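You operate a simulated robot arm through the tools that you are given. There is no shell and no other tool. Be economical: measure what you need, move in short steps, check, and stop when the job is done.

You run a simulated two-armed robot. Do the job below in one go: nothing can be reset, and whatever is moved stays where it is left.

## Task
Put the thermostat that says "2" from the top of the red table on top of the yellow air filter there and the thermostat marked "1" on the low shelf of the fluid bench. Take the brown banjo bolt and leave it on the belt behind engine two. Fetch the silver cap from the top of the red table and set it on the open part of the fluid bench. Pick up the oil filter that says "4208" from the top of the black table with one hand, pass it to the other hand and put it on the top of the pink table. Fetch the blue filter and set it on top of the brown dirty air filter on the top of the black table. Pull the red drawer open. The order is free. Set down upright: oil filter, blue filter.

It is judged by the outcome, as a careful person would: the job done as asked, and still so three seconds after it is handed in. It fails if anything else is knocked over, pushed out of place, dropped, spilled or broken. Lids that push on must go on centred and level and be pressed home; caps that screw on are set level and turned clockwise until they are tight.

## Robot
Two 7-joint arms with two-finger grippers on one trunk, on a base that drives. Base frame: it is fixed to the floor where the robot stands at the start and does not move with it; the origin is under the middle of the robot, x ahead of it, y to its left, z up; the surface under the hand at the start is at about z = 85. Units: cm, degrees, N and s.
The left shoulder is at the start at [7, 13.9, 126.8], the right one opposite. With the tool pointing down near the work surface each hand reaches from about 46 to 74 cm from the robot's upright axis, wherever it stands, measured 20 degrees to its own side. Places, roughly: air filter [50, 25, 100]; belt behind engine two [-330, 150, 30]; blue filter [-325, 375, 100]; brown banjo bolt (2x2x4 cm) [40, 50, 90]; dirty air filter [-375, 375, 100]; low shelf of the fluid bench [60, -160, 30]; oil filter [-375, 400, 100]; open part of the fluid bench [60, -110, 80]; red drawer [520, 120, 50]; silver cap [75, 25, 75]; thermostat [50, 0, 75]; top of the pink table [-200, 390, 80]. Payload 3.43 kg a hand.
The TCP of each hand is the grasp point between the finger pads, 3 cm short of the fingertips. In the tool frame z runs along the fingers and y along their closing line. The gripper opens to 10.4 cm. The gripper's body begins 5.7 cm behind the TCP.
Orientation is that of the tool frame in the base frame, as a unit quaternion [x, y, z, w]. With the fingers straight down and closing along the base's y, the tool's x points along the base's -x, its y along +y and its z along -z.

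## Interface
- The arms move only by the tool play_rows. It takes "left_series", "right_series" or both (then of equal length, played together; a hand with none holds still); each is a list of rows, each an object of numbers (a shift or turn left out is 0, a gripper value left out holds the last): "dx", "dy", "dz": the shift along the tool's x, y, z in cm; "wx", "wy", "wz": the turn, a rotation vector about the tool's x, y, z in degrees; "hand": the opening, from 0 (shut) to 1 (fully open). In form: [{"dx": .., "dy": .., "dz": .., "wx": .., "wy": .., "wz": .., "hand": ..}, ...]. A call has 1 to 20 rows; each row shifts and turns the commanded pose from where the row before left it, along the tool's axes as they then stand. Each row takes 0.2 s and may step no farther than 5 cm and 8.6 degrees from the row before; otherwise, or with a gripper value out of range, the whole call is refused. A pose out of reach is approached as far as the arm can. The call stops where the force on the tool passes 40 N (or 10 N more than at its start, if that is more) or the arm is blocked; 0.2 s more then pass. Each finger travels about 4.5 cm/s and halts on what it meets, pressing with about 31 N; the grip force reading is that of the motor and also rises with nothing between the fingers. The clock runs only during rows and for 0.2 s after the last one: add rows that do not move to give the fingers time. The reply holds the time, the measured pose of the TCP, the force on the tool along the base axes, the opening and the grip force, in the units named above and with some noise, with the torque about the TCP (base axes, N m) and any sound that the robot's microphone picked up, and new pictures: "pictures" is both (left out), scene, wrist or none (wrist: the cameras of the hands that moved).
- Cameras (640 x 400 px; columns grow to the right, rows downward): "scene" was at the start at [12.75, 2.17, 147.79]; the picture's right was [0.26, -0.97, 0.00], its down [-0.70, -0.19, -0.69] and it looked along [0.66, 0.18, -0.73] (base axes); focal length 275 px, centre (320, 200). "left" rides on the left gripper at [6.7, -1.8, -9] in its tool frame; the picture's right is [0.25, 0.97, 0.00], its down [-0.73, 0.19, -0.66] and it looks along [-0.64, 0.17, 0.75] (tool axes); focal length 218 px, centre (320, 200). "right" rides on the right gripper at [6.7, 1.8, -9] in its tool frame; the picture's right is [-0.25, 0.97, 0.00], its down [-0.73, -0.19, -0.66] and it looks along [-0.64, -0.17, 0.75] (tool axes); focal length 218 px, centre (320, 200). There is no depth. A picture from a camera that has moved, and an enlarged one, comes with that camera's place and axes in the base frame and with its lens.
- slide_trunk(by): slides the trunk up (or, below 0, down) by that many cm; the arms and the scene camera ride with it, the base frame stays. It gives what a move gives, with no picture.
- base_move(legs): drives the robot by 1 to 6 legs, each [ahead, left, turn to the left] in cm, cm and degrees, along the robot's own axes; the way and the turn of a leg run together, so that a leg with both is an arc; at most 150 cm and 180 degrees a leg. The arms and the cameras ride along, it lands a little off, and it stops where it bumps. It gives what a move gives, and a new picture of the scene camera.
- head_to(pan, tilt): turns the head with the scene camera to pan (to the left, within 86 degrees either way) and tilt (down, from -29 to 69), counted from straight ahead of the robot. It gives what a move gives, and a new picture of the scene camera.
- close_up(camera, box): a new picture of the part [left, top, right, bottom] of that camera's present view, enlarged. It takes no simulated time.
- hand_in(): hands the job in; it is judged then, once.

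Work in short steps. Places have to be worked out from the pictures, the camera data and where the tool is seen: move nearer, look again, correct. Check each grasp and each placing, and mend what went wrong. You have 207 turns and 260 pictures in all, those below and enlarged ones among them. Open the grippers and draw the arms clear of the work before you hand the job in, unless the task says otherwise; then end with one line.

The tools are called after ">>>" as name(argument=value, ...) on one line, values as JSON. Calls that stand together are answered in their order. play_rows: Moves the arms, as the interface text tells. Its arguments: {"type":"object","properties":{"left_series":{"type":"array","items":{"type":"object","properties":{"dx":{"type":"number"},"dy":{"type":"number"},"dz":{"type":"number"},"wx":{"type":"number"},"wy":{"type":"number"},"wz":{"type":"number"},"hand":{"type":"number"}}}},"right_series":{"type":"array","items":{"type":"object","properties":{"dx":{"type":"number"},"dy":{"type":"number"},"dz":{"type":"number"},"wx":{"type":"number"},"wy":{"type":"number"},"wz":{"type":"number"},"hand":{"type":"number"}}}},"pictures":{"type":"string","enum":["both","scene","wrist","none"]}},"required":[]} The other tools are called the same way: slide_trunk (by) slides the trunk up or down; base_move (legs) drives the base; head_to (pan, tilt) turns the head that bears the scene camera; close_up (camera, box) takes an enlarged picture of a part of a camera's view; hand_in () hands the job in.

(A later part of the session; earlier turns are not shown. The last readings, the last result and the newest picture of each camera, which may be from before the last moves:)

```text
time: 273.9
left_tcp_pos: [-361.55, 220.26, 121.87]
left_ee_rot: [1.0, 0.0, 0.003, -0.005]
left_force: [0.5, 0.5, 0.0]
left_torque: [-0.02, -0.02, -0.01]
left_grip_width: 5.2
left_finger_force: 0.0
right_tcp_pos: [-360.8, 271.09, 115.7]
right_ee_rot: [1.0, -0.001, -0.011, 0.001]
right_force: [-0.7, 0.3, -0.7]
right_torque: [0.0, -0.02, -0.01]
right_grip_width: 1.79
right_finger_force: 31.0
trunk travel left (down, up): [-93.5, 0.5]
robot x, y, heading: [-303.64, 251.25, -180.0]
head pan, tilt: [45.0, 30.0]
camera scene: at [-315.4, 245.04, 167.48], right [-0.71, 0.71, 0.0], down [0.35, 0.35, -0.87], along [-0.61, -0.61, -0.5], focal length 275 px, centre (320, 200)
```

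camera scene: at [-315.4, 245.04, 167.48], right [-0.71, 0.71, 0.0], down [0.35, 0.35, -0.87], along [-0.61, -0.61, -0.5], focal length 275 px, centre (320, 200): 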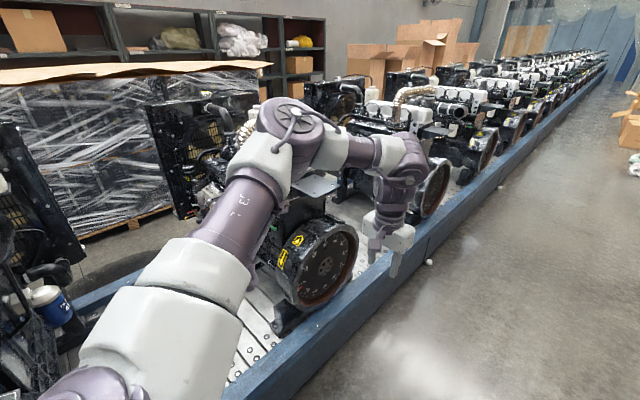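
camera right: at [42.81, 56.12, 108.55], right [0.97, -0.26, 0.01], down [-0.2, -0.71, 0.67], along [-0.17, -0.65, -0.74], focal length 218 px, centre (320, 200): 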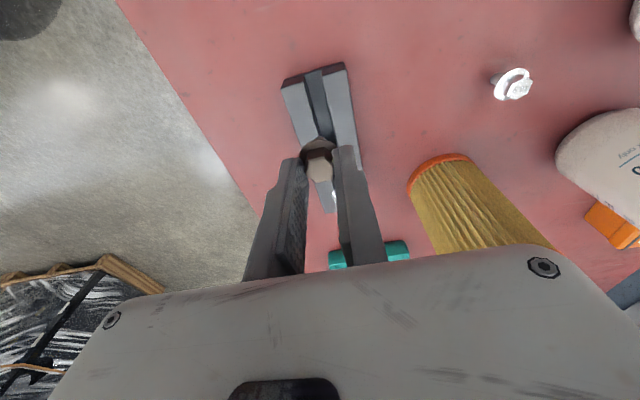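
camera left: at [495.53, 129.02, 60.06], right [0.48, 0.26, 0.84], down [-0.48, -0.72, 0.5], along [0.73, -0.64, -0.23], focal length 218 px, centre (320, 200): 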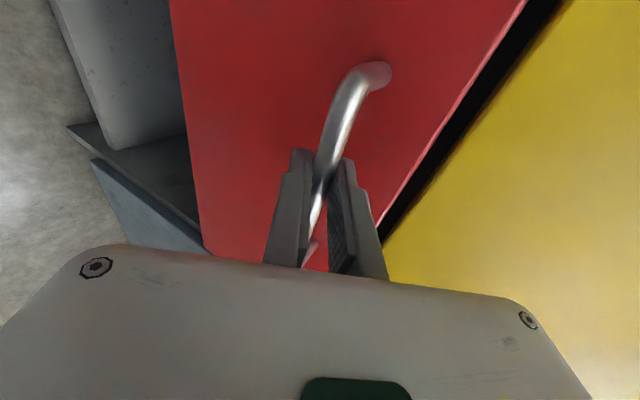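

I turn to face the belt and look at which engine is which.

>>> base_move(legs=[[0, 0, 90]])

>>> head_to(pan=0, tilt=30)

>>> head_to(pan=50, tilt=30)

```text
time: 278.1
left_tcp_pos: [-272.67, 193.79, 121.9]
left_ee_rot: [0.706, 0.708, 0.0, -0.005]
left_force: [-0.6, 0.3, 0.6]
left_torque: [0.02, -0.01, -0.02]
left_grip_width: 5.2
left_finger_force: 0.1
right_tcp_pos: [-323.66, 194.56, 115.59]
right_ee_rot: [0.706, 0.708, -0.006, 0.009]
right_force: [0.3, 0.5, 0.3]
right_torque: [0.0, 0.01, 0.01]
right_grip_width: 1.77
right_finger_force: 31.0
trunk travel left (down, up): [-93.5, 0.5]
robot x, y, heading: [-303.95, 251.35, -89.8]
head pan, tilt: [45.0, 30.0]
camera scene: at [-297.6, 240.03, 167.47], right [-0.7, -0.71, 0.0], down [-0.35, 0.35, -0.87], along [0.62, -0.61, -0.5], focal length 275 px, centre (320, 200)
```

scene: 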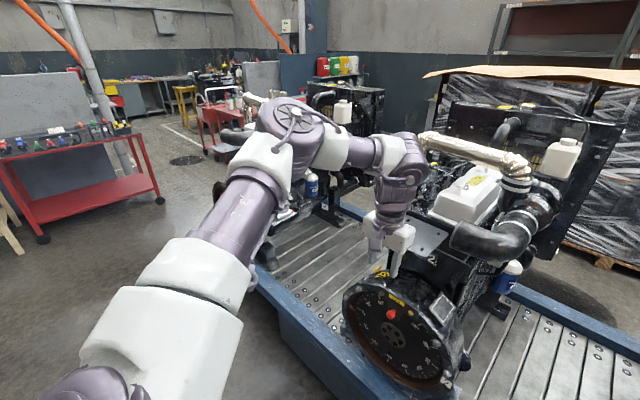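

```text
time: 279.2
left_tcp_pos: [-272.72, 193.78, 121.89]
left_ee_rot: [0.707, 0.708, -0.001, -0.005]
left_force: [-0.2, 0.9, -0.3]
left_torque: [0.01, 0.03, -0.02]
left_grip_width: 5.22
left_finger_force: 0.1
right_tcp_pos: [-323.58, 194.58, 115.67]
right_ee_rot: [0.707, 0.707, -0.007, 0.01]
right_force: [-0.3, 0.8, -0.2]
right_torque: [0.02, 0.01, 0.02]
right_grip_width: 1.77
right_finger_force: 30.9
trunk travel left (down, up): [-93.5, 0.5]
robot x, y, heading: [-304.24, 251.47, -89.6]
head pan, tilt: [0.0, 30.0]
camera scene: at [-303.92, 237.37, 167.47], right [-1.0, -0.01, 0.0], down [0.0, 0.5, -0.87], along [0.0, -0.87, -0.5], focal length 275 px, centre (320, 200)
```

scene: 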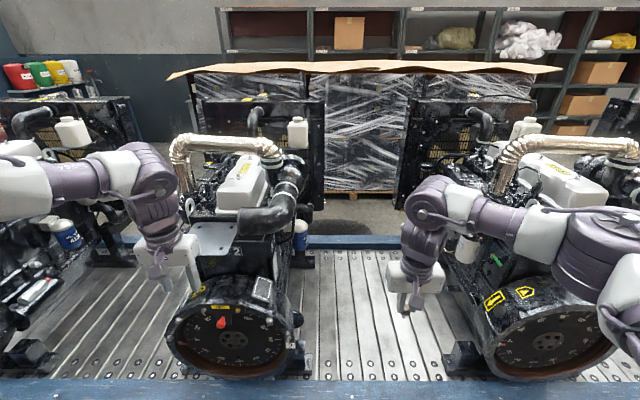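

```text
time: 280.4
left_tcp_pos: [-272.66, 193.9, 121.78]
left_ee_rot: [0.707, 0.708, -0.001, -0.006]
left_force: [-0.2, -0.1, -0.6]
left_torque: [0.0, -0.03, -0.02]
left_grip_width: 5.22
left_finger_force: 0.2
right_tcp_pos: [-323.52, 194.65, 115.71]
right_ee_rot: [0.706, 0.708, -0.007, 0.01]
right_force: [0.1, -0.2, 0.4]
right_torque: [0.0, -0.01, 0.0]
right_grip_width: 1.78
right_finger_force: 30.9
trunk travel left (down, up): [-93.5, 0.5]
robot x, y, heading: [-303.87, 251.46, -89.7]
head pan, tilt: [50.0, 30.0]
camera scene: at [-297.01, 240.62, 167.47], right [-0.64, -0.77, 0.0], down [-0.38, 0.32, -0.87], along [0.67, -0.55, -0.5], focal length 275 px, centre (320, 200)
```

scene: 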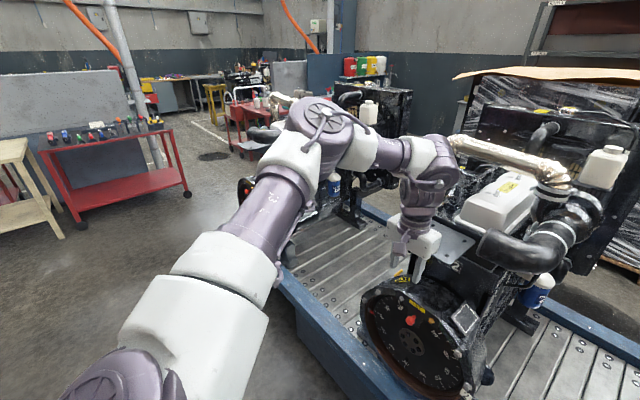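

The middle engine carries the "2"; the belt gap behind it is around (-328,150), z≈30. Before lowering, I swing the left hand out sideways so it won't come down on engine two.

>>> play_rows(left_series=[{"dx": 3.3, "dy": 2.7}, {"dx": 3.3, "dy": 2.7}, {"dx": 3.3, "dy": 2.7}, {"dx": 3.3, "dy": 2.7}, {"dx": 3.3, "dy": 2.7}, {"dx": 3.3, "dy": 2.7}, {"dx": 3.3, "dy": 2.7}, {"dx": 3.3, "dy": 2.7}, {"dx": 3.3, "dy": 2.7}, {"dx": 3.3, "dy": 2.7}], pictures="none")

>>> head_to(pan=-5, tilt=50)

```text
time: 282.6
left_tcp_pos: [-245.84, 226.91, 121.91]
left_ee_rot: [0.707, 0.708, -0.002, -0.004]
left_force: [-0.3, 0.8, -0.8]
left_torque: [-0.03, 0.02, 0.02]
left_grip_width: 5.19
left_finger_force: 0.0
right_tcp_pos: [-323.75, 194.76, 115.84]
right_ee_rot: [0.707, 0.707, -0.008, 0.01]
right_force: [-0.7, 0.6, -0.3]
right_torque: [-0.04, -0.04, -0.03]
right_grip_width: 1.75
right_finger_force: 30.6
trunk travel left (down, up): [-93.5, 0.5]
robot x, y, heading: [-303.9, 251.35, -89.6]
head pan, tilt: [50.0, 30.0]
```

```text
time: 283.9
left_tcp_pos: [-245.77, 226.85, 121.84]
left_ee_rot: [0.707, 0.708, -0.002, -0.005]
left_force: [0.0, 0.5, 0.0]
left_torque: [-0.01, 0.03, -0.01]
left_grip_width: 5.23
left_finger_force: 0.1
right_tcp_pos: [-323.67, 194.56, 115.74]
right_ee_rot: [0.706, 0.708, -0.008, 0.01]
right_force: [-1.1, 0.3, 0.1]
right_torque: [0.0, 0.0, -0.01]
right_grip_width: 1.77
right_finger_force: 30.9
trunk travel left (down, up): [-93.5, 0.5]
robot x, y, heading: [-304.0, 250.95, -89.7]
head pan, tilt: [-5.0, 50.0]
camera scene: at [-304.59, 238.79, 164.53], right [-1.0, 0.08, 0.0], down [0.06, 0.76, -0.64], along [-0.05, -0.64, -0.77], focal length 275 px, centre (320, 200)
```

scene: 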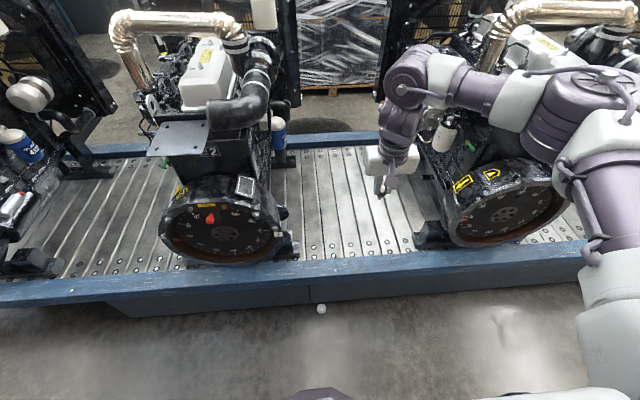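

I tuck the left hand further back and lower the trunk before advancing over the rail.

>>> play_rows(left_series=[{"dx": 3}, {"dx": 3}, {"dx": 3}], pictures="none")

>>> slide_trunk(by=-40)

>>> slide_trunk(by=-24)

>>> base_move(legs=[[34, 0, 0]])

```text
time: 284.7
left_tcp_pos: [-245.93, 236.04, 122.06]
left_ee_rot: [0.707, 0.707, -0.001, -0.004]
left_force: [0.4, 0.7, -0.6]
left_torque: [0.0, -0.01, -0.03]
left_grip_width: 5.18
left_finger_force: 0.0
right_tcp_pos: [-323.62, 194.67, 115.87]
right_ee_rot: [0.707, 0.707, -0.008, 0.009]
right_force: [0.0, -0.5, -1.1]
right_torque: [0.01, 0.01, -0.02]
right_grip_width: 1.77
right_finger_force: 31.4
trunk travel left (down, up): [-93.5, 0.5]
robot x, y, heading: [-304.08, 251.46, -89.6]
head pan, tilt: [-5.0, 50.0]
```

```text
time: 288.5
left_tcp_pos: [-245.87, 235.81, 81.92]
left_ee_rot: [0.706, 0.708, -0.001, -0.005]
left_force: [-1.0, -0.4, -0.7]
left_torque: [0.0, -0.02, -0.01]
left_grip_width: 5.2
left_finger_force: 0.0
right_tcp_pos: [-323.68, 194.6, 75.74]
right_ee_rot: [0.707, 0.707, -0.008, 0.009]
right_force: [-0.1, 0.2, -0.5]
right_torque: [-0.02, -0.05, -0.01]
right_grip_width: 1.77
right_finger_force: 30.6
trunk travel left (down, up): [-53.5, 40.5]
robot x, y, heading: [-304.03, 251.57, -89.7]
head pan, tilt: [-5.0, 50.0]
```

```text
time: 291.0
left_tcp_pos: [-245.88, 235.73, 57.98]
left_ee_rot: [0.707, 0.708, -0.001, -0.005]
left_force: [0.1, 0.4, 0.7]
left_torque: [-0.01, -0.02, 0.0]
left_grip_width: 5.19
left_finger_force: 0.0
right_tcp_pos: [-323.69, 194.62, 51.76]
right_ee_rot: [0.706, 0.708, -0.007, 0.009]
right_force: [0.1, -0.2, 0.4]
right_torque: [0.0, 0.0, -0.03]
right_grip_width: 1.76
right_finger_force: 30.7
trunk travel left (down, up): [-29.5, 64.5]
robot x, y, heading: [-304.01, 251.45, -89.8]
head pan, tilt: [-5.0, 50.0]
```

```text
time: 293.2
left_tcp_pos: [-245.64, 201.76, 57.95]
left_ee_rot: [0.707, 0.707, -0.002, -0.006]
left_force: [-0.2, -0.5, -0.6]
left_torque: [0.04, 0.0, 0.02]
left_grip_width: 5.22
left_finger_force: 0.0
right_tcp_pos: [-323.49, 160.71, 51.72]
right_ee_rot: [0.707, 0.707, -0.006, 0.009]
right_force: [0.3, 0.2, -0.8]
right_torque: [0.02, -0.01, -0.01]
right_grip_width: 1.77
right_finger_force: 31.1
trunk travel left (down, up): [-29.5, 64.5]
robot x, y, heading: [-303.87, 217.4, -89.9]
head pan, tilt: [-5.0, 50.0]
camera scene: at [-304.47, 204.72, 100.51], right [-1.0, 0.08, 0.0], down [0.06, 0.76, -0.64], along [-0.05, -0.64, -0.77], focal length 275 px, centre (320, 200)
```

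scene: 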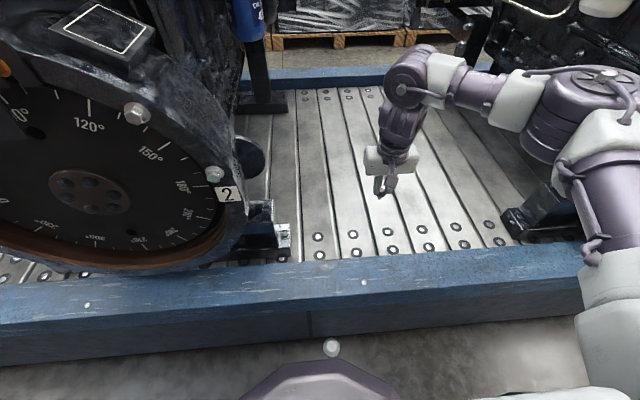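

The right hand is over the belt behind engine two. I move 5 cm deeper and lower until the bolt touches.

>>> play_rows(right_series=[{"dx": -2.5, "dz": 2}, {"dx": -2.5, "dz": 2}, {"dz": 2}, {"dz": 2}, {"dz": 1.5}, {"dz": 0.7}, {"dz": 0.7}, {"dz": 0.7}, {"dz": 0.7}, {"dz": 0.7}, {"dz": 0.7}, {"dz": 0.7}, {"dz": 0.7}, {"dz": 0.7}, {"dz": 0.7}, {"dz": 0.7}], pictures="both")

```text
time: 296.3
left_tcp_pos: [-245.63, 201.89, 57.96]
left_ee_rot: [0.707, 0.707, -0.003, -0.003]
left_force: [0.3, -0.4, -0.5]
left_torque: [-0.01, 0.02, 0.02]
left_grip_width: 5.2
left_finger_force: 0.0
right_tcp_pos: [-323.49, 154.94, 36.44]
right_ee_rot: [0.707, 0.707, -0.008, 0.012]
right_force: [0.3, 6.6, 22.9]
right_torque: [0.32, 0.18, 0.03]
right_grip_width: 1.75
right_finger_force: 31.1
trunk travel left (down, up): [-29.5, 64.5]
robot x, y, heading: [-303.7, 217.28, -89.7]
head pan, tilt: [-5.0, 50.0]
stopped in row 15 (right hand): the force on the tool passed its limit at 44 N (the readings are from after the stop); the commanded pose is now the measured one
camera scene: at [-304.4, 205.02, 100.55], right [-1.0, 0.08, 0.0], down [0.06, 0.76, -0.64], along [-0.05, -0.64, -0.76], focal length 275 px, centre (320, 200)
camera right: at [-321.66, 162.05, 45.22], right [0.97, -0.25, 0.01], down [-0.19, -0.71, 0.68], along [-0.16, -0.66, -0.74], focal length 218 px, centre (320, 200)
```

scene: 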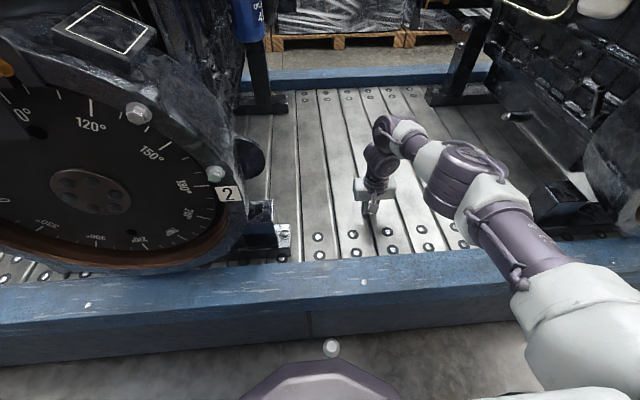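
right: 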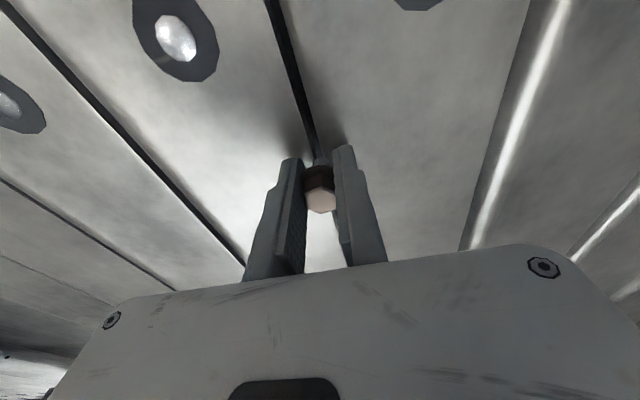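

Contact, but right above a slit between slats; I shift 3 cm onto a slat, touch down and release.

>>> play_rows(right_series=[{"dz": -0.8}, {"dy": 1.6}, {"dy": 1.6}, {"dz": 0.4}, {"dz": 0.3}, {"hand": 0.15}, {"hand": 0.3}, {"hand": 0.45}, {"dz": -1}, {"dz": -2}, {"dz": -3}, {"dz": -3}], pictures="both")

```text
time: 298.9
left_tcp_pos: [-245.65, 201.86, 57.9]
left_ee_rot: [0.707, 0.707, -0.001, -0.005]
left_force: [-0.3, 0.6, 0.0]
left_torque: [-0.02, 0.02, -0.01]
left_grip_width: 5.18
left_finger_force: 0.1
right_tcp_pos: [-320.49, 155.44, 45.14]
right_ee_rot: [0.707, 0.707, -0.009, 0.01]
right_force: [0.7, -0.2, -1.0]
right_torque: [0.0, 0.0, -0.01]
right_grip_width: 4.65
right_finger_force: 0.0
trunk travel left (down, up): [-29.5, 64.5]
robot x, y, heading: [-303.95, 217.61, -89.9]
head pan, tilt: [-5.0, 50.0]
camera scene: at [-304.45, 204.81, 100.52], right [-1.0, 0.08, 0.0], down [0.06, 0.76, -0.64], along [-0.05, -0.64, -0.77], focal length 275 px, centre (320, 200)
camera right: at [-318.56, 162.31, 53.95], right [0.97, -0.25, 0.01], down [-0.19, -0.71, 0.67], along [-0.16, -0.65, -0.74], focal length 218 px, centre (320, 200)
```

scene: 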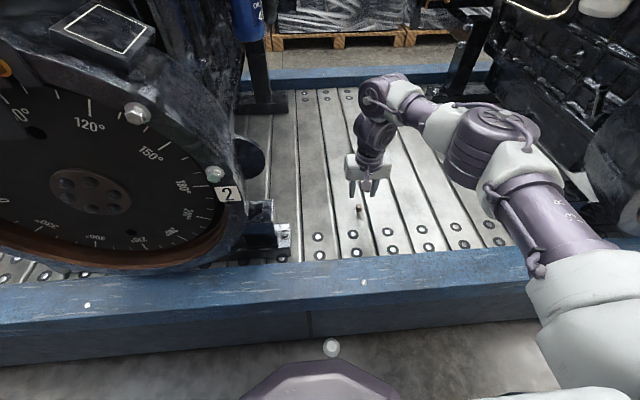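
right: 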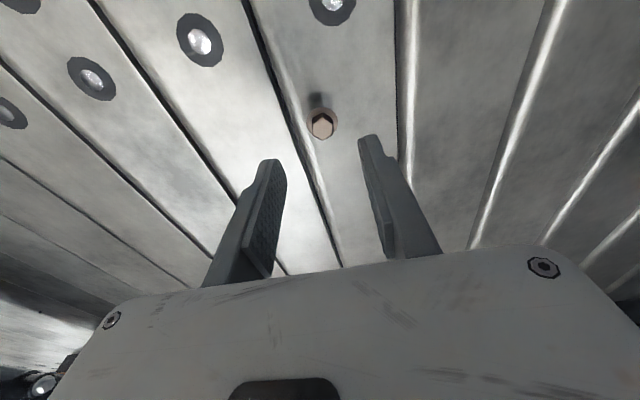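

The bolt stands on the belt behind engine two. I retreat and turn toward the black table on the other side.

>>> slide_trunk(by=12)

>>> base_move(legs=[[-40, 0, 0]])

>>> slide_trunk(by=40)

>>> base_move(legs=[[0, 0, 180]])

>>> head_to(pan=0, tilt=30)

```text
time: 300.4
left_tcp_pos: [-245.77, 201.8, 69.89]
left_ee_rot: [0.707, 0.707, -0.001, -0.005]
left_force: [0.5, 0.7, 0.8]
left_torque: [0.05, -0.01, -0.02]
left_grip_width: 5.2
left_finger_force: 0.0
right_tcp_pos: [-320.33, 155.35, 57.0]
right_ee_rot: [0.706, 0.708, -0.007, 0.01]
right_force: [-0.3, -0.3, 0.0]
right_torque: [0.03, -0.01, 0.02]
right_grip_width: 4.66
right_finger_force: 0.0
trunk travel left (down, up): [-41.5, 52.5]
robot x, y, heading: [-303.81, 217.14, -89.7]
head pan, tilt: [-5.0, 50.0]
```

```text
time: 302.9
left_tcp_pos: [-245.78, 242.29, 69.91]
left_ee_rot: [0.706, 0.708, -0.001, -0.006]
left_force: [0.0, -0.1, 0.3]
left_torque: [0.01, -0.03, -0.02]
left_grip_width: 5.2
left_finger_force: 0.1
right_tcp_pos: [-320.24, 195.35, 57.11]
right_ee_rot: [0.705, 0.709, -0.007, 0.01]
right_force: [-0.1, 0.0, 0.9]
right_torque: [-0.02, 0.0, -0.02]
right_grip_width: 4.69
right_finger_force: 0.1
trunk travel left (down, up): [-41.5, 52.5]
robot x, y, heading: [-303.74, 257.44, -89.4]
head pan, tilt: [-5.0, 50.0]
camera scene: at [-304.64, 244.93, 112.53], right [-1.0, 0.08, 0.0], down [0.06, 0.76, -0.64], along [-0.05, -0.64, -0.77], focal length 275 px, centre (320, 200)
```

scene: 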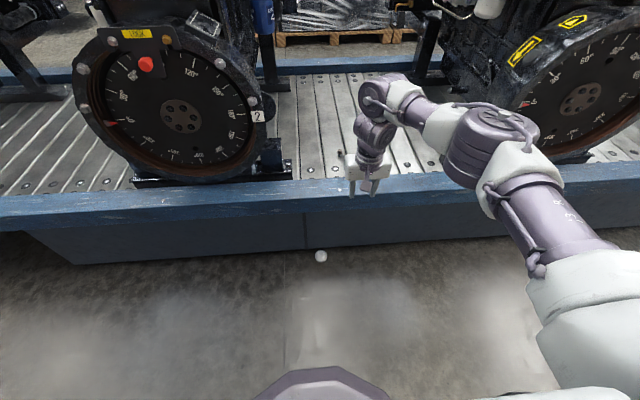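

```text
time: 306.8
left_tcp_pos: [-245.83, 241.99, 109.93]
left_ee_rot: [0.705, 0.71, -0.001, -0.005]
left_force: [-0.2, 0.2, 0.5]
left_torque: [-0.02, 0.01, 0.01]
left_grip_width: 5.18
left_finger_force: 0.1
right_tcp_pos: [-320.19, 195.39, 96.98]
right_ee_rot: [0.705, 0.709, -0.007, 0.011]
right_force: [0.3, 0.0, 0.5]
right_torque: [0.02, 0.0, -0.01]
right_grip_width: 4.68
right_finger_force: 0.1
trunk travel left (down, up): [-81.5, 12.5]
robot x, y, heading: [-304.18, 257.4, -89.8]
head pan, tilt: [-5.0, 50.0]
```

```text
time: 314.6
left_tcp_pos: [-362.86, 270.44, 110.03]
left_ee_rot: [0.723, -0.691, 0.005, -0.001]
left_force: [0.3, 0.4, 0.7]
left_torque: [0.0, 0.02, 0.0]
left_grip_width: 5.22
left_finger_force: 0.1
right_tcp_pos: [-290.27, 320.29, 97.32]
right_ee_rot: [0.723, -0.691, -0.01, -0.007]
right_force: [1.3, -0.2, -0.2]
right_torque: [-0.03, 0.0, 0.0]
right_grip_width: 4.65
right_finger_force: 0.0
trunk travel left (down, up): [-81.5, 12.5]
robot x, y, heading: [-303.96, 256.89, 92.6]
head pan, tilt: [-5.0, 50.0]
camera scene: at [-304.02, 270.29, 152.52], right [1.0, -0.04, 0.0], down [-0.03, -0.77, -0.64], along [0.03, 0.64, -0.77], focal length 275 px, centre (320, 200)
```

scene: 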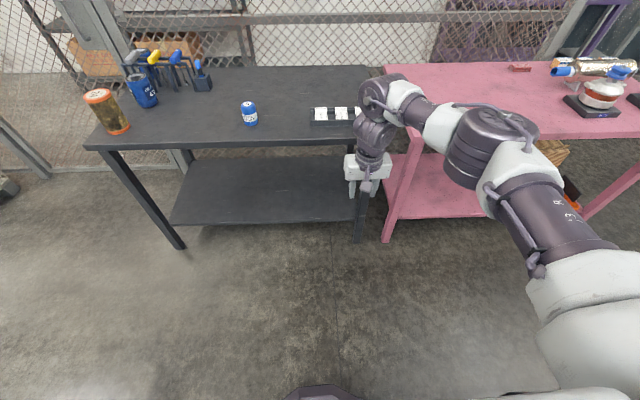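

```text
time: 315.4
left_tcp_pos: [-362.75, 270.35, 109.93]
left_ee_rot: [0.723, -0.691, 0.005, -0.002]
left_force: [0.7, -0.1, 0.4]
left_torque: [-0.01, -0.02, 0.0]
left_grip_width: 5.19
left_finger_force: 0.1
right_tcp_pos: [-290.44, 320.17, 97.12]
right_ee_rot: [0.722, -0.691, -0.01, -0.007]
right_force: [-0.1, -0.4, 0.8]
right_torque: [0.02, -0.02, 0.01]
right_grip_width: 4.68
right_finger_force: 0.1
trunk travel left (down, up): [-81.5, 12.5]
robot x, y, heading: [-304.01, 257.27, 92.7]
head pan, tilt: [0.0, 30.0]
camera scene: at [-304.76, 271.62, 155.47], right [1.0, 0.05, 0.0], down [0.02, -0.5, -0.87], along [-0.04, 0.86, -0.5], focal length 275 px, centre (320, 200)
```

scene: 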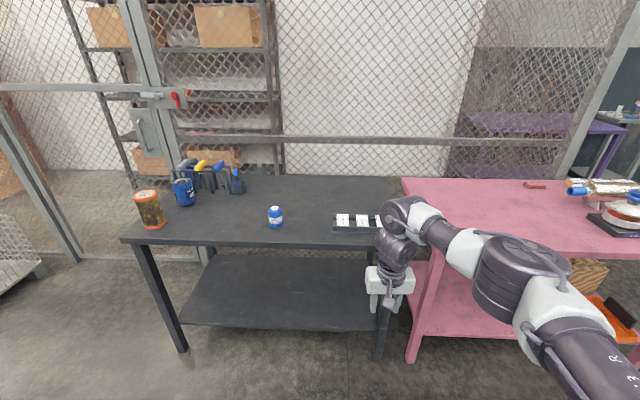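

I see the black table with the dirty filter, a larger blue oil filter, and a small blue filter. I zoom in.

>>> close_up(camera="scene", box=[120, 150, 300, 250])

>>> close_up(camera="scene", box=[320, 150, 640, 300])

```text
3.56 times, centred on (210, 200) of scene
camera zoom: at [-304.76, 271.62, 155.47], right [1.0, 0.05, 0.0], down [0.02, -0.5, -0.87], along [-0.04, 0.86, -0.5], focal length 977 px, centre (711, 200)
```

zoom: 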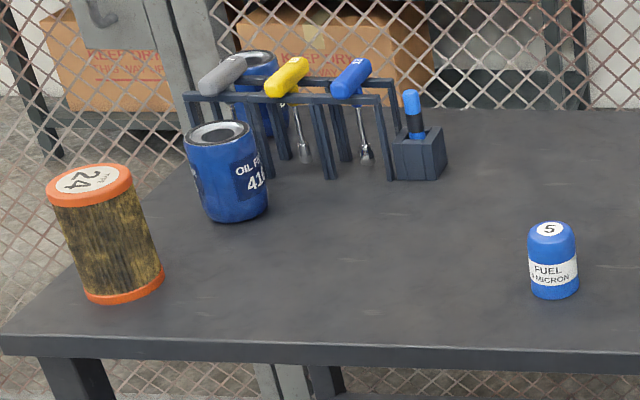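

```text
2.00 times, centred on (480, 225) of scene
camera zoom: at [-304.76, 271.62, 155.47], right [1.0, 0.05, 0.0], down [0.02, -0.5, -0.87], along [-0.04, 0.86, -0.5], focal length 549 px, centre (0, 150)
```

zoom: 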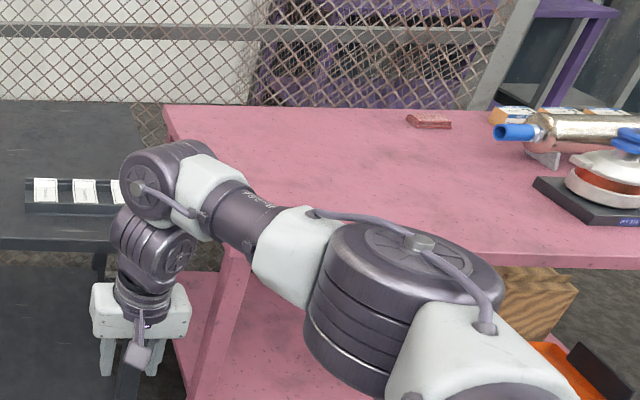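

The front oil filter reads "41..", so "4208" is probably the one behind the tool rack; I'll approach from the table's left end. First I bring the left hand back to a normal pose and drive there.

>>> play_rows(left_series=[{"dx": -3.3, "dy": -2.7}, {"dx": -3.3, "dy": -2.7}, {"dx": -3.3, "dy": -2.7}, {"dx": -3.3, "dy": -2.7}, {"dx": -3.3, "dy": -2.7}, {"dx": -3.3, "dy": -2.7}, {"dx": -3.3, "dy": -2.7}, {"dx": -3.3, "dy": -2.7}, {"dx": -3.3, "dy": -2.7}, {"dx": -3.3, "dy": -2.7}], pictures="none")

>>> slide_trunk(by=12)

>>> base_move(legs=[[0, 148, -2.7], [60, 0, 0]])

>>> head_to(pan=-40, tilt=38)

```text
time: 317.6
left_tcp_pos: [-337.27, 304.84, 110.09]
left_ee_rot: [0.723, -0.691, 0.005, -0.001]
left_force: [0.4, 0.5, -0.3]
left_torque: [-0.02, 0.02, 0.02]
left_grip_width: 5.18
left_finger_force: 0.0
right_tcp_pos: [-290.25, 320.37, 96.99]
right_ee_rot: [0.723, -0.691, -0.01, -0.006]
right_force: [-0.2, -0.1, -0.6]
right_torque: [0.01, 0.0, -0.02]
right_grip_width: 4.67
right_finger_force: 0.1
trunk travel left (down, up): [-81.5, 12.5]
robot x, y, heading: [-304.0, 257.72, 92.7]
head pan, tilt: [0.0, 30.0]
```

```text
time: 319.1
left_tcp_pos: [-337.33, 304.64, 122.17]
left_ee_rot: [0.723, -0.691, 0.005, -0.002]
left_force: [0.3, 0.6, 0.2]
left_torque: [-0.03, 0.0, 0.0]
left_grip_width: 5.21
left_finger_force: 0.1
right_tcp_pos: [-290.36, 320.17, 109.05]
right_ee_rot: [0.723, -0.691, -0.01, -0.007]
right_force: [-0.3, -0.4, -0.8]
right_torque: [-0.02, 0.01, -0.02]
right_grip_width: 4.67
right_finger_force: 0.0
trunk travel left (down, up): [-93.5, 0.5]
robot x, y, heading: [-304.13, 257.26, 92.7]
head pan, tilt: [0.0, 30.0]
```

```text
time: 329.4
left_tcp_pos: [-481.19, 363.25, 122.17]
left_ee_rot: [-0.702, 0.712, -0.004, 0.002]
left_force: [0.5, 0.5, 0.0]
left_torque: [-0.01, -0.02, -0.02]
left_grip_width: 5.2
left_finger_force: 0.1
right_tcp_pos: [-433.39, 376.05, 109.22]
right_ee_rot: [-0.702, 0.712, 0.012, 0.009]
right_force: [-0.1, -0.9, 0.2]
right_torque: [0.01, 0.0, 0.02]
right_grip_width: 4.69
right_finger_force: 0.0
trunk travel left (down, up): [-93.5, 0.5]
robot x, y, heading: [-451.06, 314.82, 89.4]
head pan, tilt: [0.0, 30.0]
camera scene: at [-450.56, 328.35, 167.5], right [1.0, -0.01, 0.0], down [-0.01, -0.5, -0.87], along [0.01, 0.87, -0.5], focal length 275 px, centre (320, 200)
```

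scene: 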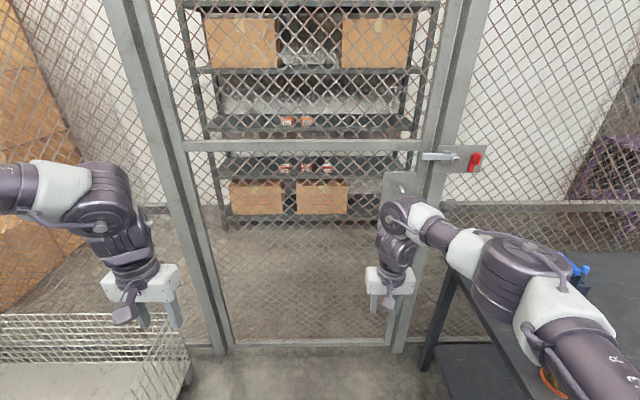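

```text
time: 330.5
left_tcp_pos: [-481.22, 363.42, 122.09]
left_ee_rot: [-0.702, 0.713, -0.005, 0.001]
left_force: [0.4, 0.0, -0.5]
left_torque: [-0.03, 0.01, -0.02]
left_grip_width: 5.2
left_finger_force: 0.0
right_tcp_pos: [-433.28, 376.12, 109.13]
right_ee_rot: [-0.702, 0.712, 0.01, 0.007]
right_force: [-0.1, -0.2, 0.1]
right_torque: [-0.01, -0.02, 0.0]
right_grip_width: 4.67
right_finger_force: 0.1
trunk travel left (down, up): [-93.5, 0.5]
robot x, y, heading: [-450.6, 314.28, 89.5]
head pan, tilt: [-40.0, 38.0]
camera scene: at [-445.04, 326.08, 166.24], right [0.76, -0.65, 0.0], down [-0.4, -0.47, -0.79], along [0.51, 0.6, -0.62], focal length 275 px, centre (320, 200)
```

scene: 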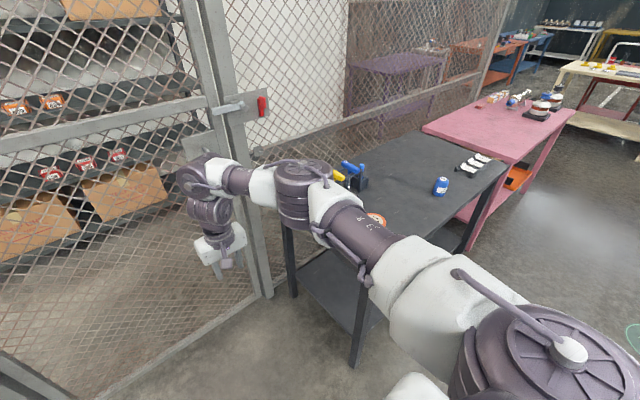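

The fence is close on this side. I turn to face +x here and look at the filters again from the left end.

>>> base_move(legs=[[0, 0, -70]])

>>> head_to(pan=22, tilt=38)

>>> close_up(camera="scene", box=[220, 100, 420, 240])

```text
time: 333.9
left_tcp_pos: [-415.42, 360.25, 122.11]
left_ee_rot: [-0.171, 0.985, -0.005, -0.002]
left_force: [0.4, -0.4, 0.2]
left_torque: [0.02, 0.01, -0.01]
left_grip_width: 5.19
left_finger_force: 0.1
right_tcp_pos: [-386.79, 319.91, 109.22]
right_ee_rot: [-0.172, 0.985, 0.003, 0.011]
right_force: [0.8, -1.2, -0.6]
right_torque: [-0.02, -0.01, -0.02]
right_grip_width: 4.67
right_finger_force: 0.0
trunk travel left (down, up): [-93.5, 0.5]
robot x, y, heading: [-450.5, 314.52, 20.0]
head pan, tilt: [-40.0, 38.0]
camera scene: at [-437.89, 313.32, 166.24], right [-0.34, -0.94, 0.0], down [-0.58, 0.21, -0.79], along [0.74, -0.27, -0.62], focal length 275 px, centre (320, 200)
```

scene: 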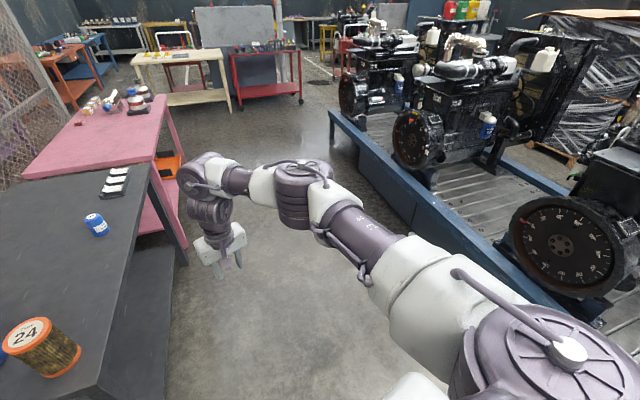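

```text
time: 335.2
left_tcp_pos: [-415.6, 360.22, 122.2]
left_ee_rot: [-0.172, 0.985, -0.004, -0.002]
left_force: [0.3, -0.4, 0.0]
left_torque: [-0.01, 0.02, 0.01]
left_grip_width: 5.21
left_finger_force: 0.0
right_tcp_pos: [-386.85, 319.87, 109.08]
right_ee_rot: [-0.171, 0.985, 0.004, 0.011]
right_force: [-0.1, -0.1, -0.7]
right_torque: [-0.03, 0.03, 0.03]
right_grip_width: 4.67
right_finger_force: 0.1
trunk travel left (down, up): [-93.5, 0.5]
robot x, y, heading: [-450.78, 314.46, 19.6]
head pan, tilt: [22.0, 38.0]
camera scene: at [-439.55, 321.98, 166.24], right [0.67, -0.74, 0.0], down [-0.46, -0.41, -0.79], along [0.59, 0.53, -0.62], focal length 275 px, centre (320, 200)
```

scene: 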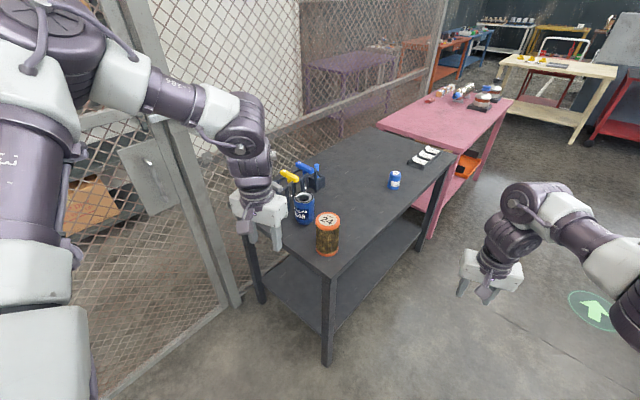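

```text
2.86 times, centred on (320, 170) of scene
camera zoom: at [-439.55, 321.98, 166.24], right [0.67, -0.74, 0.0], down [-0.46, -0.41, -0.79], along [0.59, 0.53, -0.62], focal length 785 px, centre (320, 286)
```

zoom: 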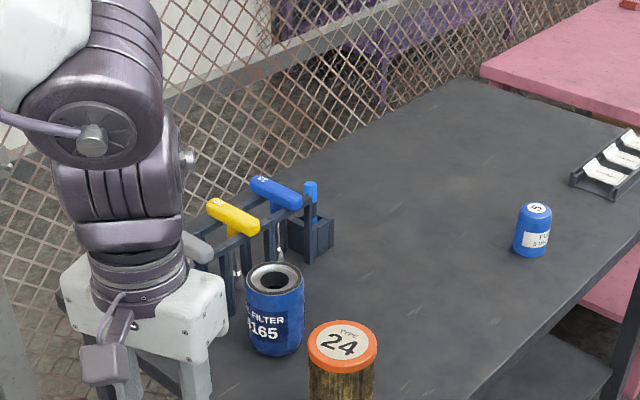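

The front one says "4165", so 4208 is behind the rack, near the fence. I shift the left hand aside to see it.

>>> play_rows(left_series=[{"dx": 2.5, "dy": 2.5}, {"dx": 2.5, "dy": 2.5}, {"dx": 2.5, "dy": 2.5}, {"dx": 2.5, "dy": 2.5}], pictures="none")

>>> close_up(camera="scene", box=[200, 120, 360, 250])

```text
time: 336.2
left_tcp_pos: [-428.39, 366.28, 122.03]
left_ee_rot: [-0.172, 0.985, -0.006, -0.001]
left_force: [0.4, -0.2, -0.4]
left_torque: [-0.03, -0.04, 0.04]
left_grip_width: 5.18
left_finger_force: 0.2
right_tcp_pos: [-386.91, 319.78, 109.14]
right_ee_rot: [-0.172, 0.985, 0.003, 0.013]
right_force: [-0.1, -0.7, 0.7]
right_torque: [0.02, -0.08, 0.01]
right_grip_width: 4.71
right_finger_force: 0.0
trunk travel left (down, up): [-93.5, 0.5]
robot x, y, heading: [-450.8, 314.21, 19.9]
head pan, tilt: [22.0, 38.0]
```

```text
3.08 times, centred on (280, 185) of scene
camera zoom: at [-439.82, 322.07, 166.25], right [0.67, -0.74, 0.0], down [-0.46, -0.41, -0.79], along [0.59, 0.53, -0.62], focal length 845 px, centre (443, 246)
```

zoom: 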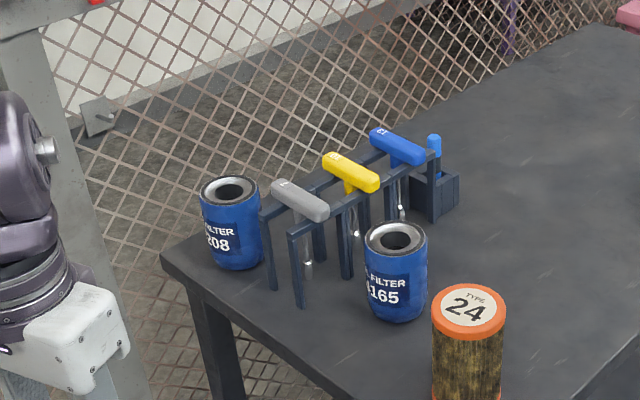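

Confirmed: "…208" is at the back-left corner, ≈(-384.8,412.5), Ø8.4, top z≈97. I tuck the left hand, turn to heading 65° and approach so that the right arm reaches it.

>>> play_rows(left_series=[{"dx": 3.5, "dy": 2.3}, {"dx": 3.5, "dy": 2.3}, {"dx": 3.5, "dy": 2.3}, {"dx": 3.5, "dy": 2.3}, {"dx": 3.5, "dy": 2.3}, {"dx": 3.5, "dy": 2.3}], pictures="none")

>>> base_move(legs=[[0, 0, 45], [42, 5, 0]])

>>> play_rows(right_series=[{"wz": -8.3, "hand": 1}, {"wz": -8.3, "hand": 1}, {"wz": -8.3, "hand": 1}, {"dz": -3, "hand": 1}, {"dz": -3}], pictures="wrist")

```text
time: 337.6
left_tcp_pos: [-452.91, 372.06, 121.94]
left_ee_rot: [-0.171, 0.985, -0.005, 0.001]
left_force: [-0.6, 0.4, -0.1]
left_torque: [0.0, -0.03, 0.07]
left_grip_width: 5.22
left_finger_force: 0.1
right_tcp_pos: [-386.98, 319.75, 109.18]
right_ee_rot: [-0.172, 0.985, 0.004, 0.014]
right_force: [-0.2, 0.3, 0.2]
right_torque: [0.02, -0.02, 0.03]
right_grip_width: 4.67
right_finger_force: 0.0
trunk travel left (down, up): [-93.5, 0.5]
robot x, y, heading: [-450.24, 314.24, 20.1]
head pan, tilt: [22.0, 38.0]
```

```text
time: 342.3
left_tcp_pos: [-480.7, 393.25, 122.01]
left_ee_rot: [-0.541, 0.841, -0.005, 0.001]
left_force: [-0.1, 0.0, 0.7]
left_torque: [0.0, 0.04, 0.0]
left_grip_width: 5.21
left_finger_force: 0.1
right_tcp_pos: [-397.24, 403.87, 109.28]
right_ee_rot: [-0.541, 0.841, 0.008, 0.01]
right_force: [-1.1, -0.1, 0.1]
right_torque: [0.04, -0.01, 0.0]
right_grip_width: 4.71
right_finger_force: 0.1
trunk travel left (down, up): [-93.5, 0.5]
robot x, y, heading: [-438.2, 354.53, 65.7]
head pan, tilt: [22.0, 38.0]
camera scene: at [-435.67, 367.51, 166.27], right [1.0, -0.04, 0.0], down [-0.02, -0.61, -0.79], along [0.03, 0.79, -0.61], focal length 275 px, centre (320, 200)
```

scene: 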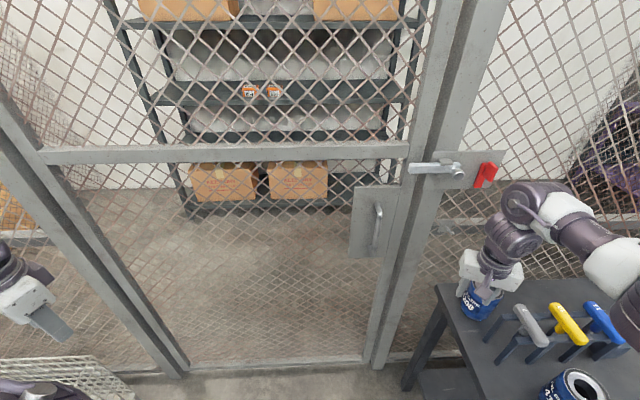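

```text
time: 343.5
left_tcp_pos: [-480.79, 393.22, 122.05]
left_ee_rot: [-0.541, 0.841, -0.005, 0.001]
left_force: [-0.2, 0.3, 0.2]
left_torque: [-0.02, -0.01, 0.02]
left_grip_width: 5.21
left_finger_force: 0.1
right_tcp_pos: [-397.41, 403.75, 115.15]
right_ee_rot: [0.711, -0.704, -0.006, -0.011]
right_force: [-1.0, 0.3, 0.3]
right_torque: [-0.02, 0.01, 0.01]
right_grip_width: 10.39
right_finger_force: 0.0
trunk travel left (down, up): [-93.5, 0.5]
robot x, y, heading: [-438.34, 354.48, 65.8]
head pan, tilt: [22.0, 38.0]
camera right: at [-399.06, 396.75, 124.0], right [-0.97, 0.24, 0.0], down [0.18, 0.71, 0.68], along [0.17, 0.66, -0.74], focal length 218 px, centre (320, 200)
```

right: 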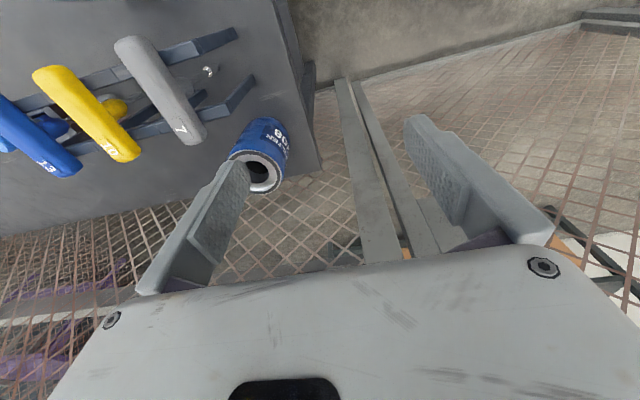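

Filter seen at (-385.3,412.6). I shift the arm and then bring the base 13 cm closer.

>>> play_rows(right_series=[{"dx": 1.5, "dy": -2.3}, {"dx": 1.5, "dy": -2.3}, {"dy": -2.3}], pictures="none")

>>> base_move(legs=[[13, 0, 0]])

>>> play_rows(right_series=[{"dz": 2}], pictures="wrist")

```text
time: 344.3
left_tcp_pos: [-480.65, 393.26, 121.99]
left_ee_rot: [-0.541, 0.841, -0.005, 0.0]
left_force: [-0.1, 1.0, 0.1]
left_torque: [-0.01, 0.01, -0.01]
left_grip_width: 5.2
left_finger_force: 0.0
right_tcp_pos: [-390.37, 400.81, 114.93]
right_ee_rot: [0.71, -0.704, -0.006, -0.01]
right_force: [-1.0, -0.3, -0.3]
right_torque: [-0.02, 0.03, -0.04]
right_grip_width: 10.36
right_finger_force: 0.2
trunk travel left (down, up): [-93.5, 0.5]
robot x, y, heading: [-438.0, 354.47, 66.0]
head pan, tilt: [22.0, 38.0]
```

```text
time: 345.6
left_tcp_pos: [-475.44, 404.79, 122.23]
left_ee_rot: [-0.541, 0.841, -0.004, 0.001]
left_force: [0.0, -0.1, -0.2]
left_torque: [0.01, 0.0, -0.01]
left_grip_width: 5.2
left_finger_force: 0.2
right_tcp_pos: [-385.17, 412.69, 115.19]
right_ee_rot: [0.711, -0.703, -0.006, -0.012]
right_force: [-0.3, 0.0, 0.1]
right_torque: [0.01, 0.01, 0.0]
right_grip_width: 10.42
right_finger_force: 0.0
trunk travel left (down, up): [-93.5, 0.5]
robot x, y, heading: [-432.65, 366.31, 65.8]
head pan, tilt: [22.0, 38.0]
camera scene: at [-430.43, 379.23, 166.28], right [1.0, -0.04, 0.0], down [-0.02, -0.61, -0.79], along [0.03, 0.79, -0.61], focal length 275 px, centre (320, 200)
```

scene: 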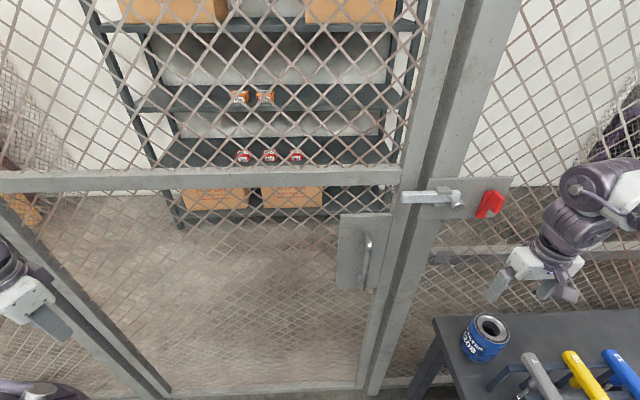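

```text
time: 346.0
left_tcp_pos: [-475.37, 405.24, 122.06]
left_ee_rot: [-0.542, 0.841, -0.005, -0.001]
left_force: [0.0, 0.2, -0.1]
left_torque: [0.03, -0.01, 0.02]
left_grip_width: 5.24
left_finger_force: 0.0
right_tcp_pos: [-385.04, 412.93, 113.06]
right_ee_rot: [0.71, -0.704, -0.006, -0.01]
right_force: [0.0, -0.9, -1.0]
right_torque: [0.03, -0.01, 0.01]
right_grip_width: 10.44
right_finger_force: 0.1
trunk travel left (down, up): [-93.5, 0.5]
robot x, y, heading: [-432.52, 366.47, 65.6]
head pan, tilt: [22.0, 38.0]
camera right: at [-386.68, 406.05, 121.87], right [-0.97, 0.24, 0.0], down [0.18, 0.72, 0.68], along [0.17, 0.65, -0.74], focal length 218 px, centre (320, 200)
```

right: 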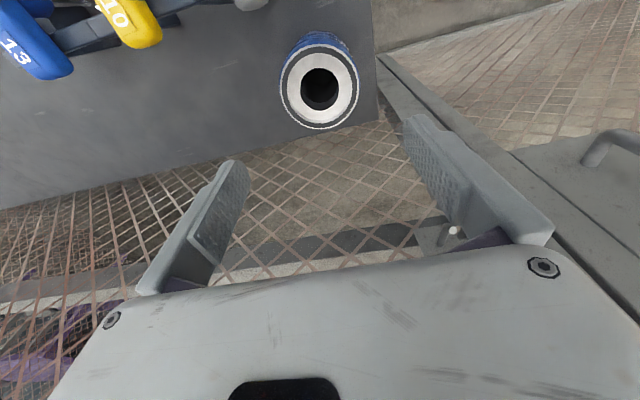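

Aligned within 0.5 cm. I lower the trunk 19.5 cm so the fingers straddle the filter, then close.

>>> slide_trunk(by=-12)

>>> play_rows(right_series=[{}], pictures="wrist")

```text
time: 347.5
left_tcp_pos: [-475.39, 405.15, 110.16]
left_ee_rot: [-0.541, 0.841, -0.006, 0.0]
left_force: [0.4, 0.5, -0.3]
left_torque: [-0.01, 0.0, 0.03]
left_grip_width: 5.2
left_finger_force: 0.1
right_tcp_pos: [-385.09, 412.85, 101.17]
right_ee_rot: [0.71, -0.704, -0.007, -0.012]
right_force: [-1.0, 0.8, -0.7]
right_torque: [0.02, -0.02, 0.02]
right_grip_width: 10.41
right_finger_force: 0.2
trunk travel left (down, up): [-81.5, 12.5]
robot x, y, heading: [-432.63, 366.49, 65.6]
head pan, tilt: [22.0, 38.0]
```

```text
time: 347.9
left_tcp_pos: [-475.37, 405.13, 110.08]
left_ee_rot: [-0.542, 0.84, -0.005, 0.0]
left_force: [-0.8, -0.1, 0.5]
left_torque: [0.0, 0.01, -0.02]
left_grip_width: 5.2
left_finger_force: 0.0
right_tcp_pos: [-385.09, 413.0, 101.06]
right_ee_rot: [0.71, -0.704, -0.006, -0.011]
right_force: [0.7, 0.4, -0.2]
right_torque: [-0.04, 0.0, -0.06]
right_grip_width: 10.39
right_finger_force: 0.0
trunk travel left (down, up): [-81.5, 12.5]
robot x, y, heading: [-432.32, 366.42, 65.6]
head pan, tilt: [22.0, 38.0]
camera right: at [-386.73, 406.0, 109.89], right [-0.97, 0.24, 0.0], down [0.18, 0.72, 0.68], along [0.17, 0.65, -0.74], focal length 218 px, centre (320, 200)
```

right: 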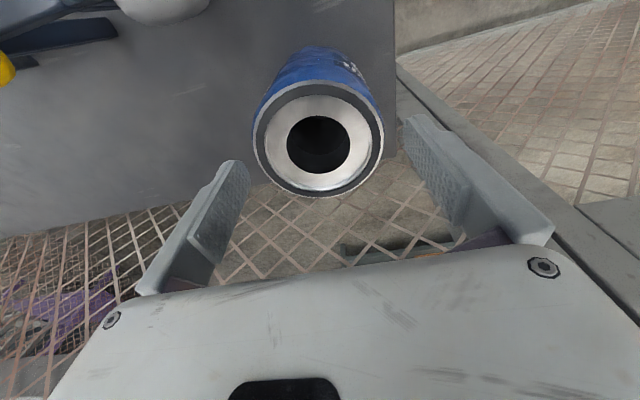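

Still centred. I lower 8 cm more and close on the filter.

>>> slide_trunk(by=-8)

>>> play_rows(right_series=[{"hand": 0.8}, {"hand": 0.7}, {"hand": 0.6}, {"hand": 0.6}], pictures="wrist")

```text
time: 349.1
left_tcp_pos: [-475.29, 405.16, 101.98]
left_ee_rot: [-0.542, 0.84, -0.005, 0.0]
left_force: [-1.4, -0.4, 0.1]
left_torque: [-0.03, 0.0, 0.02]
left_grip_width: 5.2
left_finger_force: 0.0
right_tcp_pos: [-385.15, 412.97, 93.06]
right_ee_rot: [0.71, -0.704, -0.006, -0.011]
right_force: [-0.2, -0.7, -0.2]
right_torque: [0.0, 0.0, 0.01]
right_grip_width: 10.36
right_finger_force: 0.0
trunk travel left (down, up): [-73.5, 20.5]
robot x, y, heading: [-432.49, 366.29, 65.5]
head pan, tilt: [22.0, 38.0]
```

```text
time: 350.1
left_tcp_pos: [-475.27, 405.09, 102.02]
left_ee_rot: [-0.541, 0.841, -0.006, -0.001]
left_force: [-0.2, 1.0, 0.2]
left_torque: [0.02, -0.03, -0.01]
left_grip_width: 5.19
left_finger_force: 0.1
right_tcp_pos: [-385.09, 412.92, 93.0]
right_ee_rot: [0.71, -0.704, -0.006, -0.01]
right_force: [-2.1, 0.0, -1.2]
right_torque: [0.05, -1.3, -0.04]
right_grip_width: 7.81
right_finger_force: 30.7
trunk travel left (down, up): [-73.5, 20.5]
robot x, y, heading: [-432.62, 366.12, 65.7]
head pan, tilt: [22.0, 38.0]
camera right: at [-386.73, 406.01, 101.87], right [-0.97, 0.24, 0.0], down [0.18, 0.72, 0.67], along [0.17, 0.65, -0.74], focal length 218 px, centre (320, 200)
```

right: 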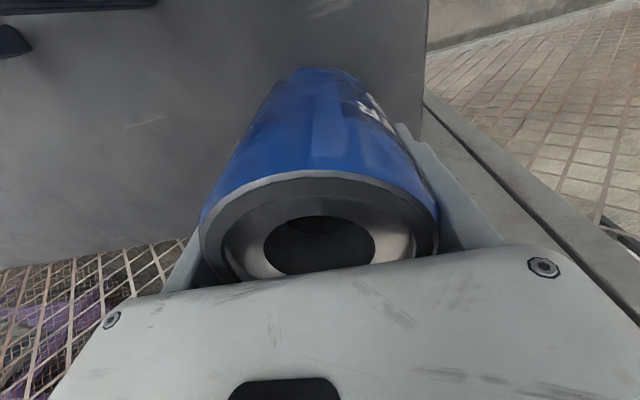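

The filter is gripped, but to leave room for the handover I regrip 2.3 cm higher before lifting.

>>> play_rows(right_series=[{"hand": 0.95}, {"hand": 0.95}, {"hand": 0.95}, {"dz": -1.2}, {"dz": -1.2}, {"hand": 0.7}, {"hand": 0.6}, {"hand": 0.5}, {"hand": 0.5}, {"dz": -2}, {"dz": -3}], pictures="wrist")

```text
time: 352.5
left_tcp_pos: [-475.37, 405.03, 102.0]
left_ee_rot: [-0.542, 0.841, -0.005, 0.0]
left_force: [-0.4, 0.0, -0.1]
left_torque: [0.04, -0.01, 0.02]
left_grip_width: 5.17
left_finger_force: 0.0
right_tcp_pos: [-385.16, 412.66, 100.27]
right_ee_rot: [0.71, -0.704, -0.006, -0.01]
right_force: [0.0, -0.1, -3.8]
right_torque: [0.0, -0.01, 0.01]
right_grip_width: 8.51
right_finger_force: 30.9
trunk travel left (down, up): [-73.5, 20.5]
robot x, y, heading: [-432.34, 366.27, 65.8]
head pan, tilt: [22.0, 38.0]
camera right: at [-386.83, 405.7, 109.25], right [-0.97, 0.24, 0.0], down [0.18, 0.72, 0.68], along [0.17, 0.65, -0.74], focal length 218 px, centre (320, 200)
```

right: 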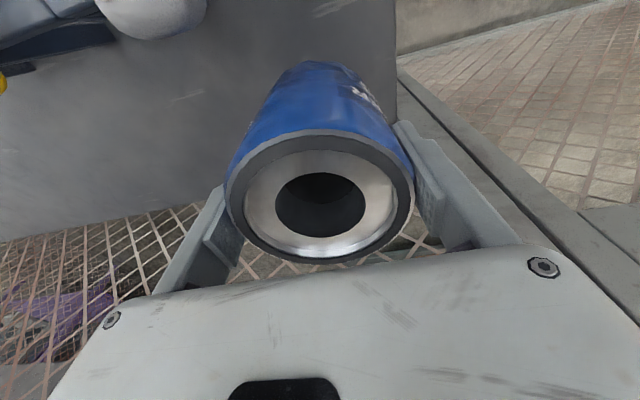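

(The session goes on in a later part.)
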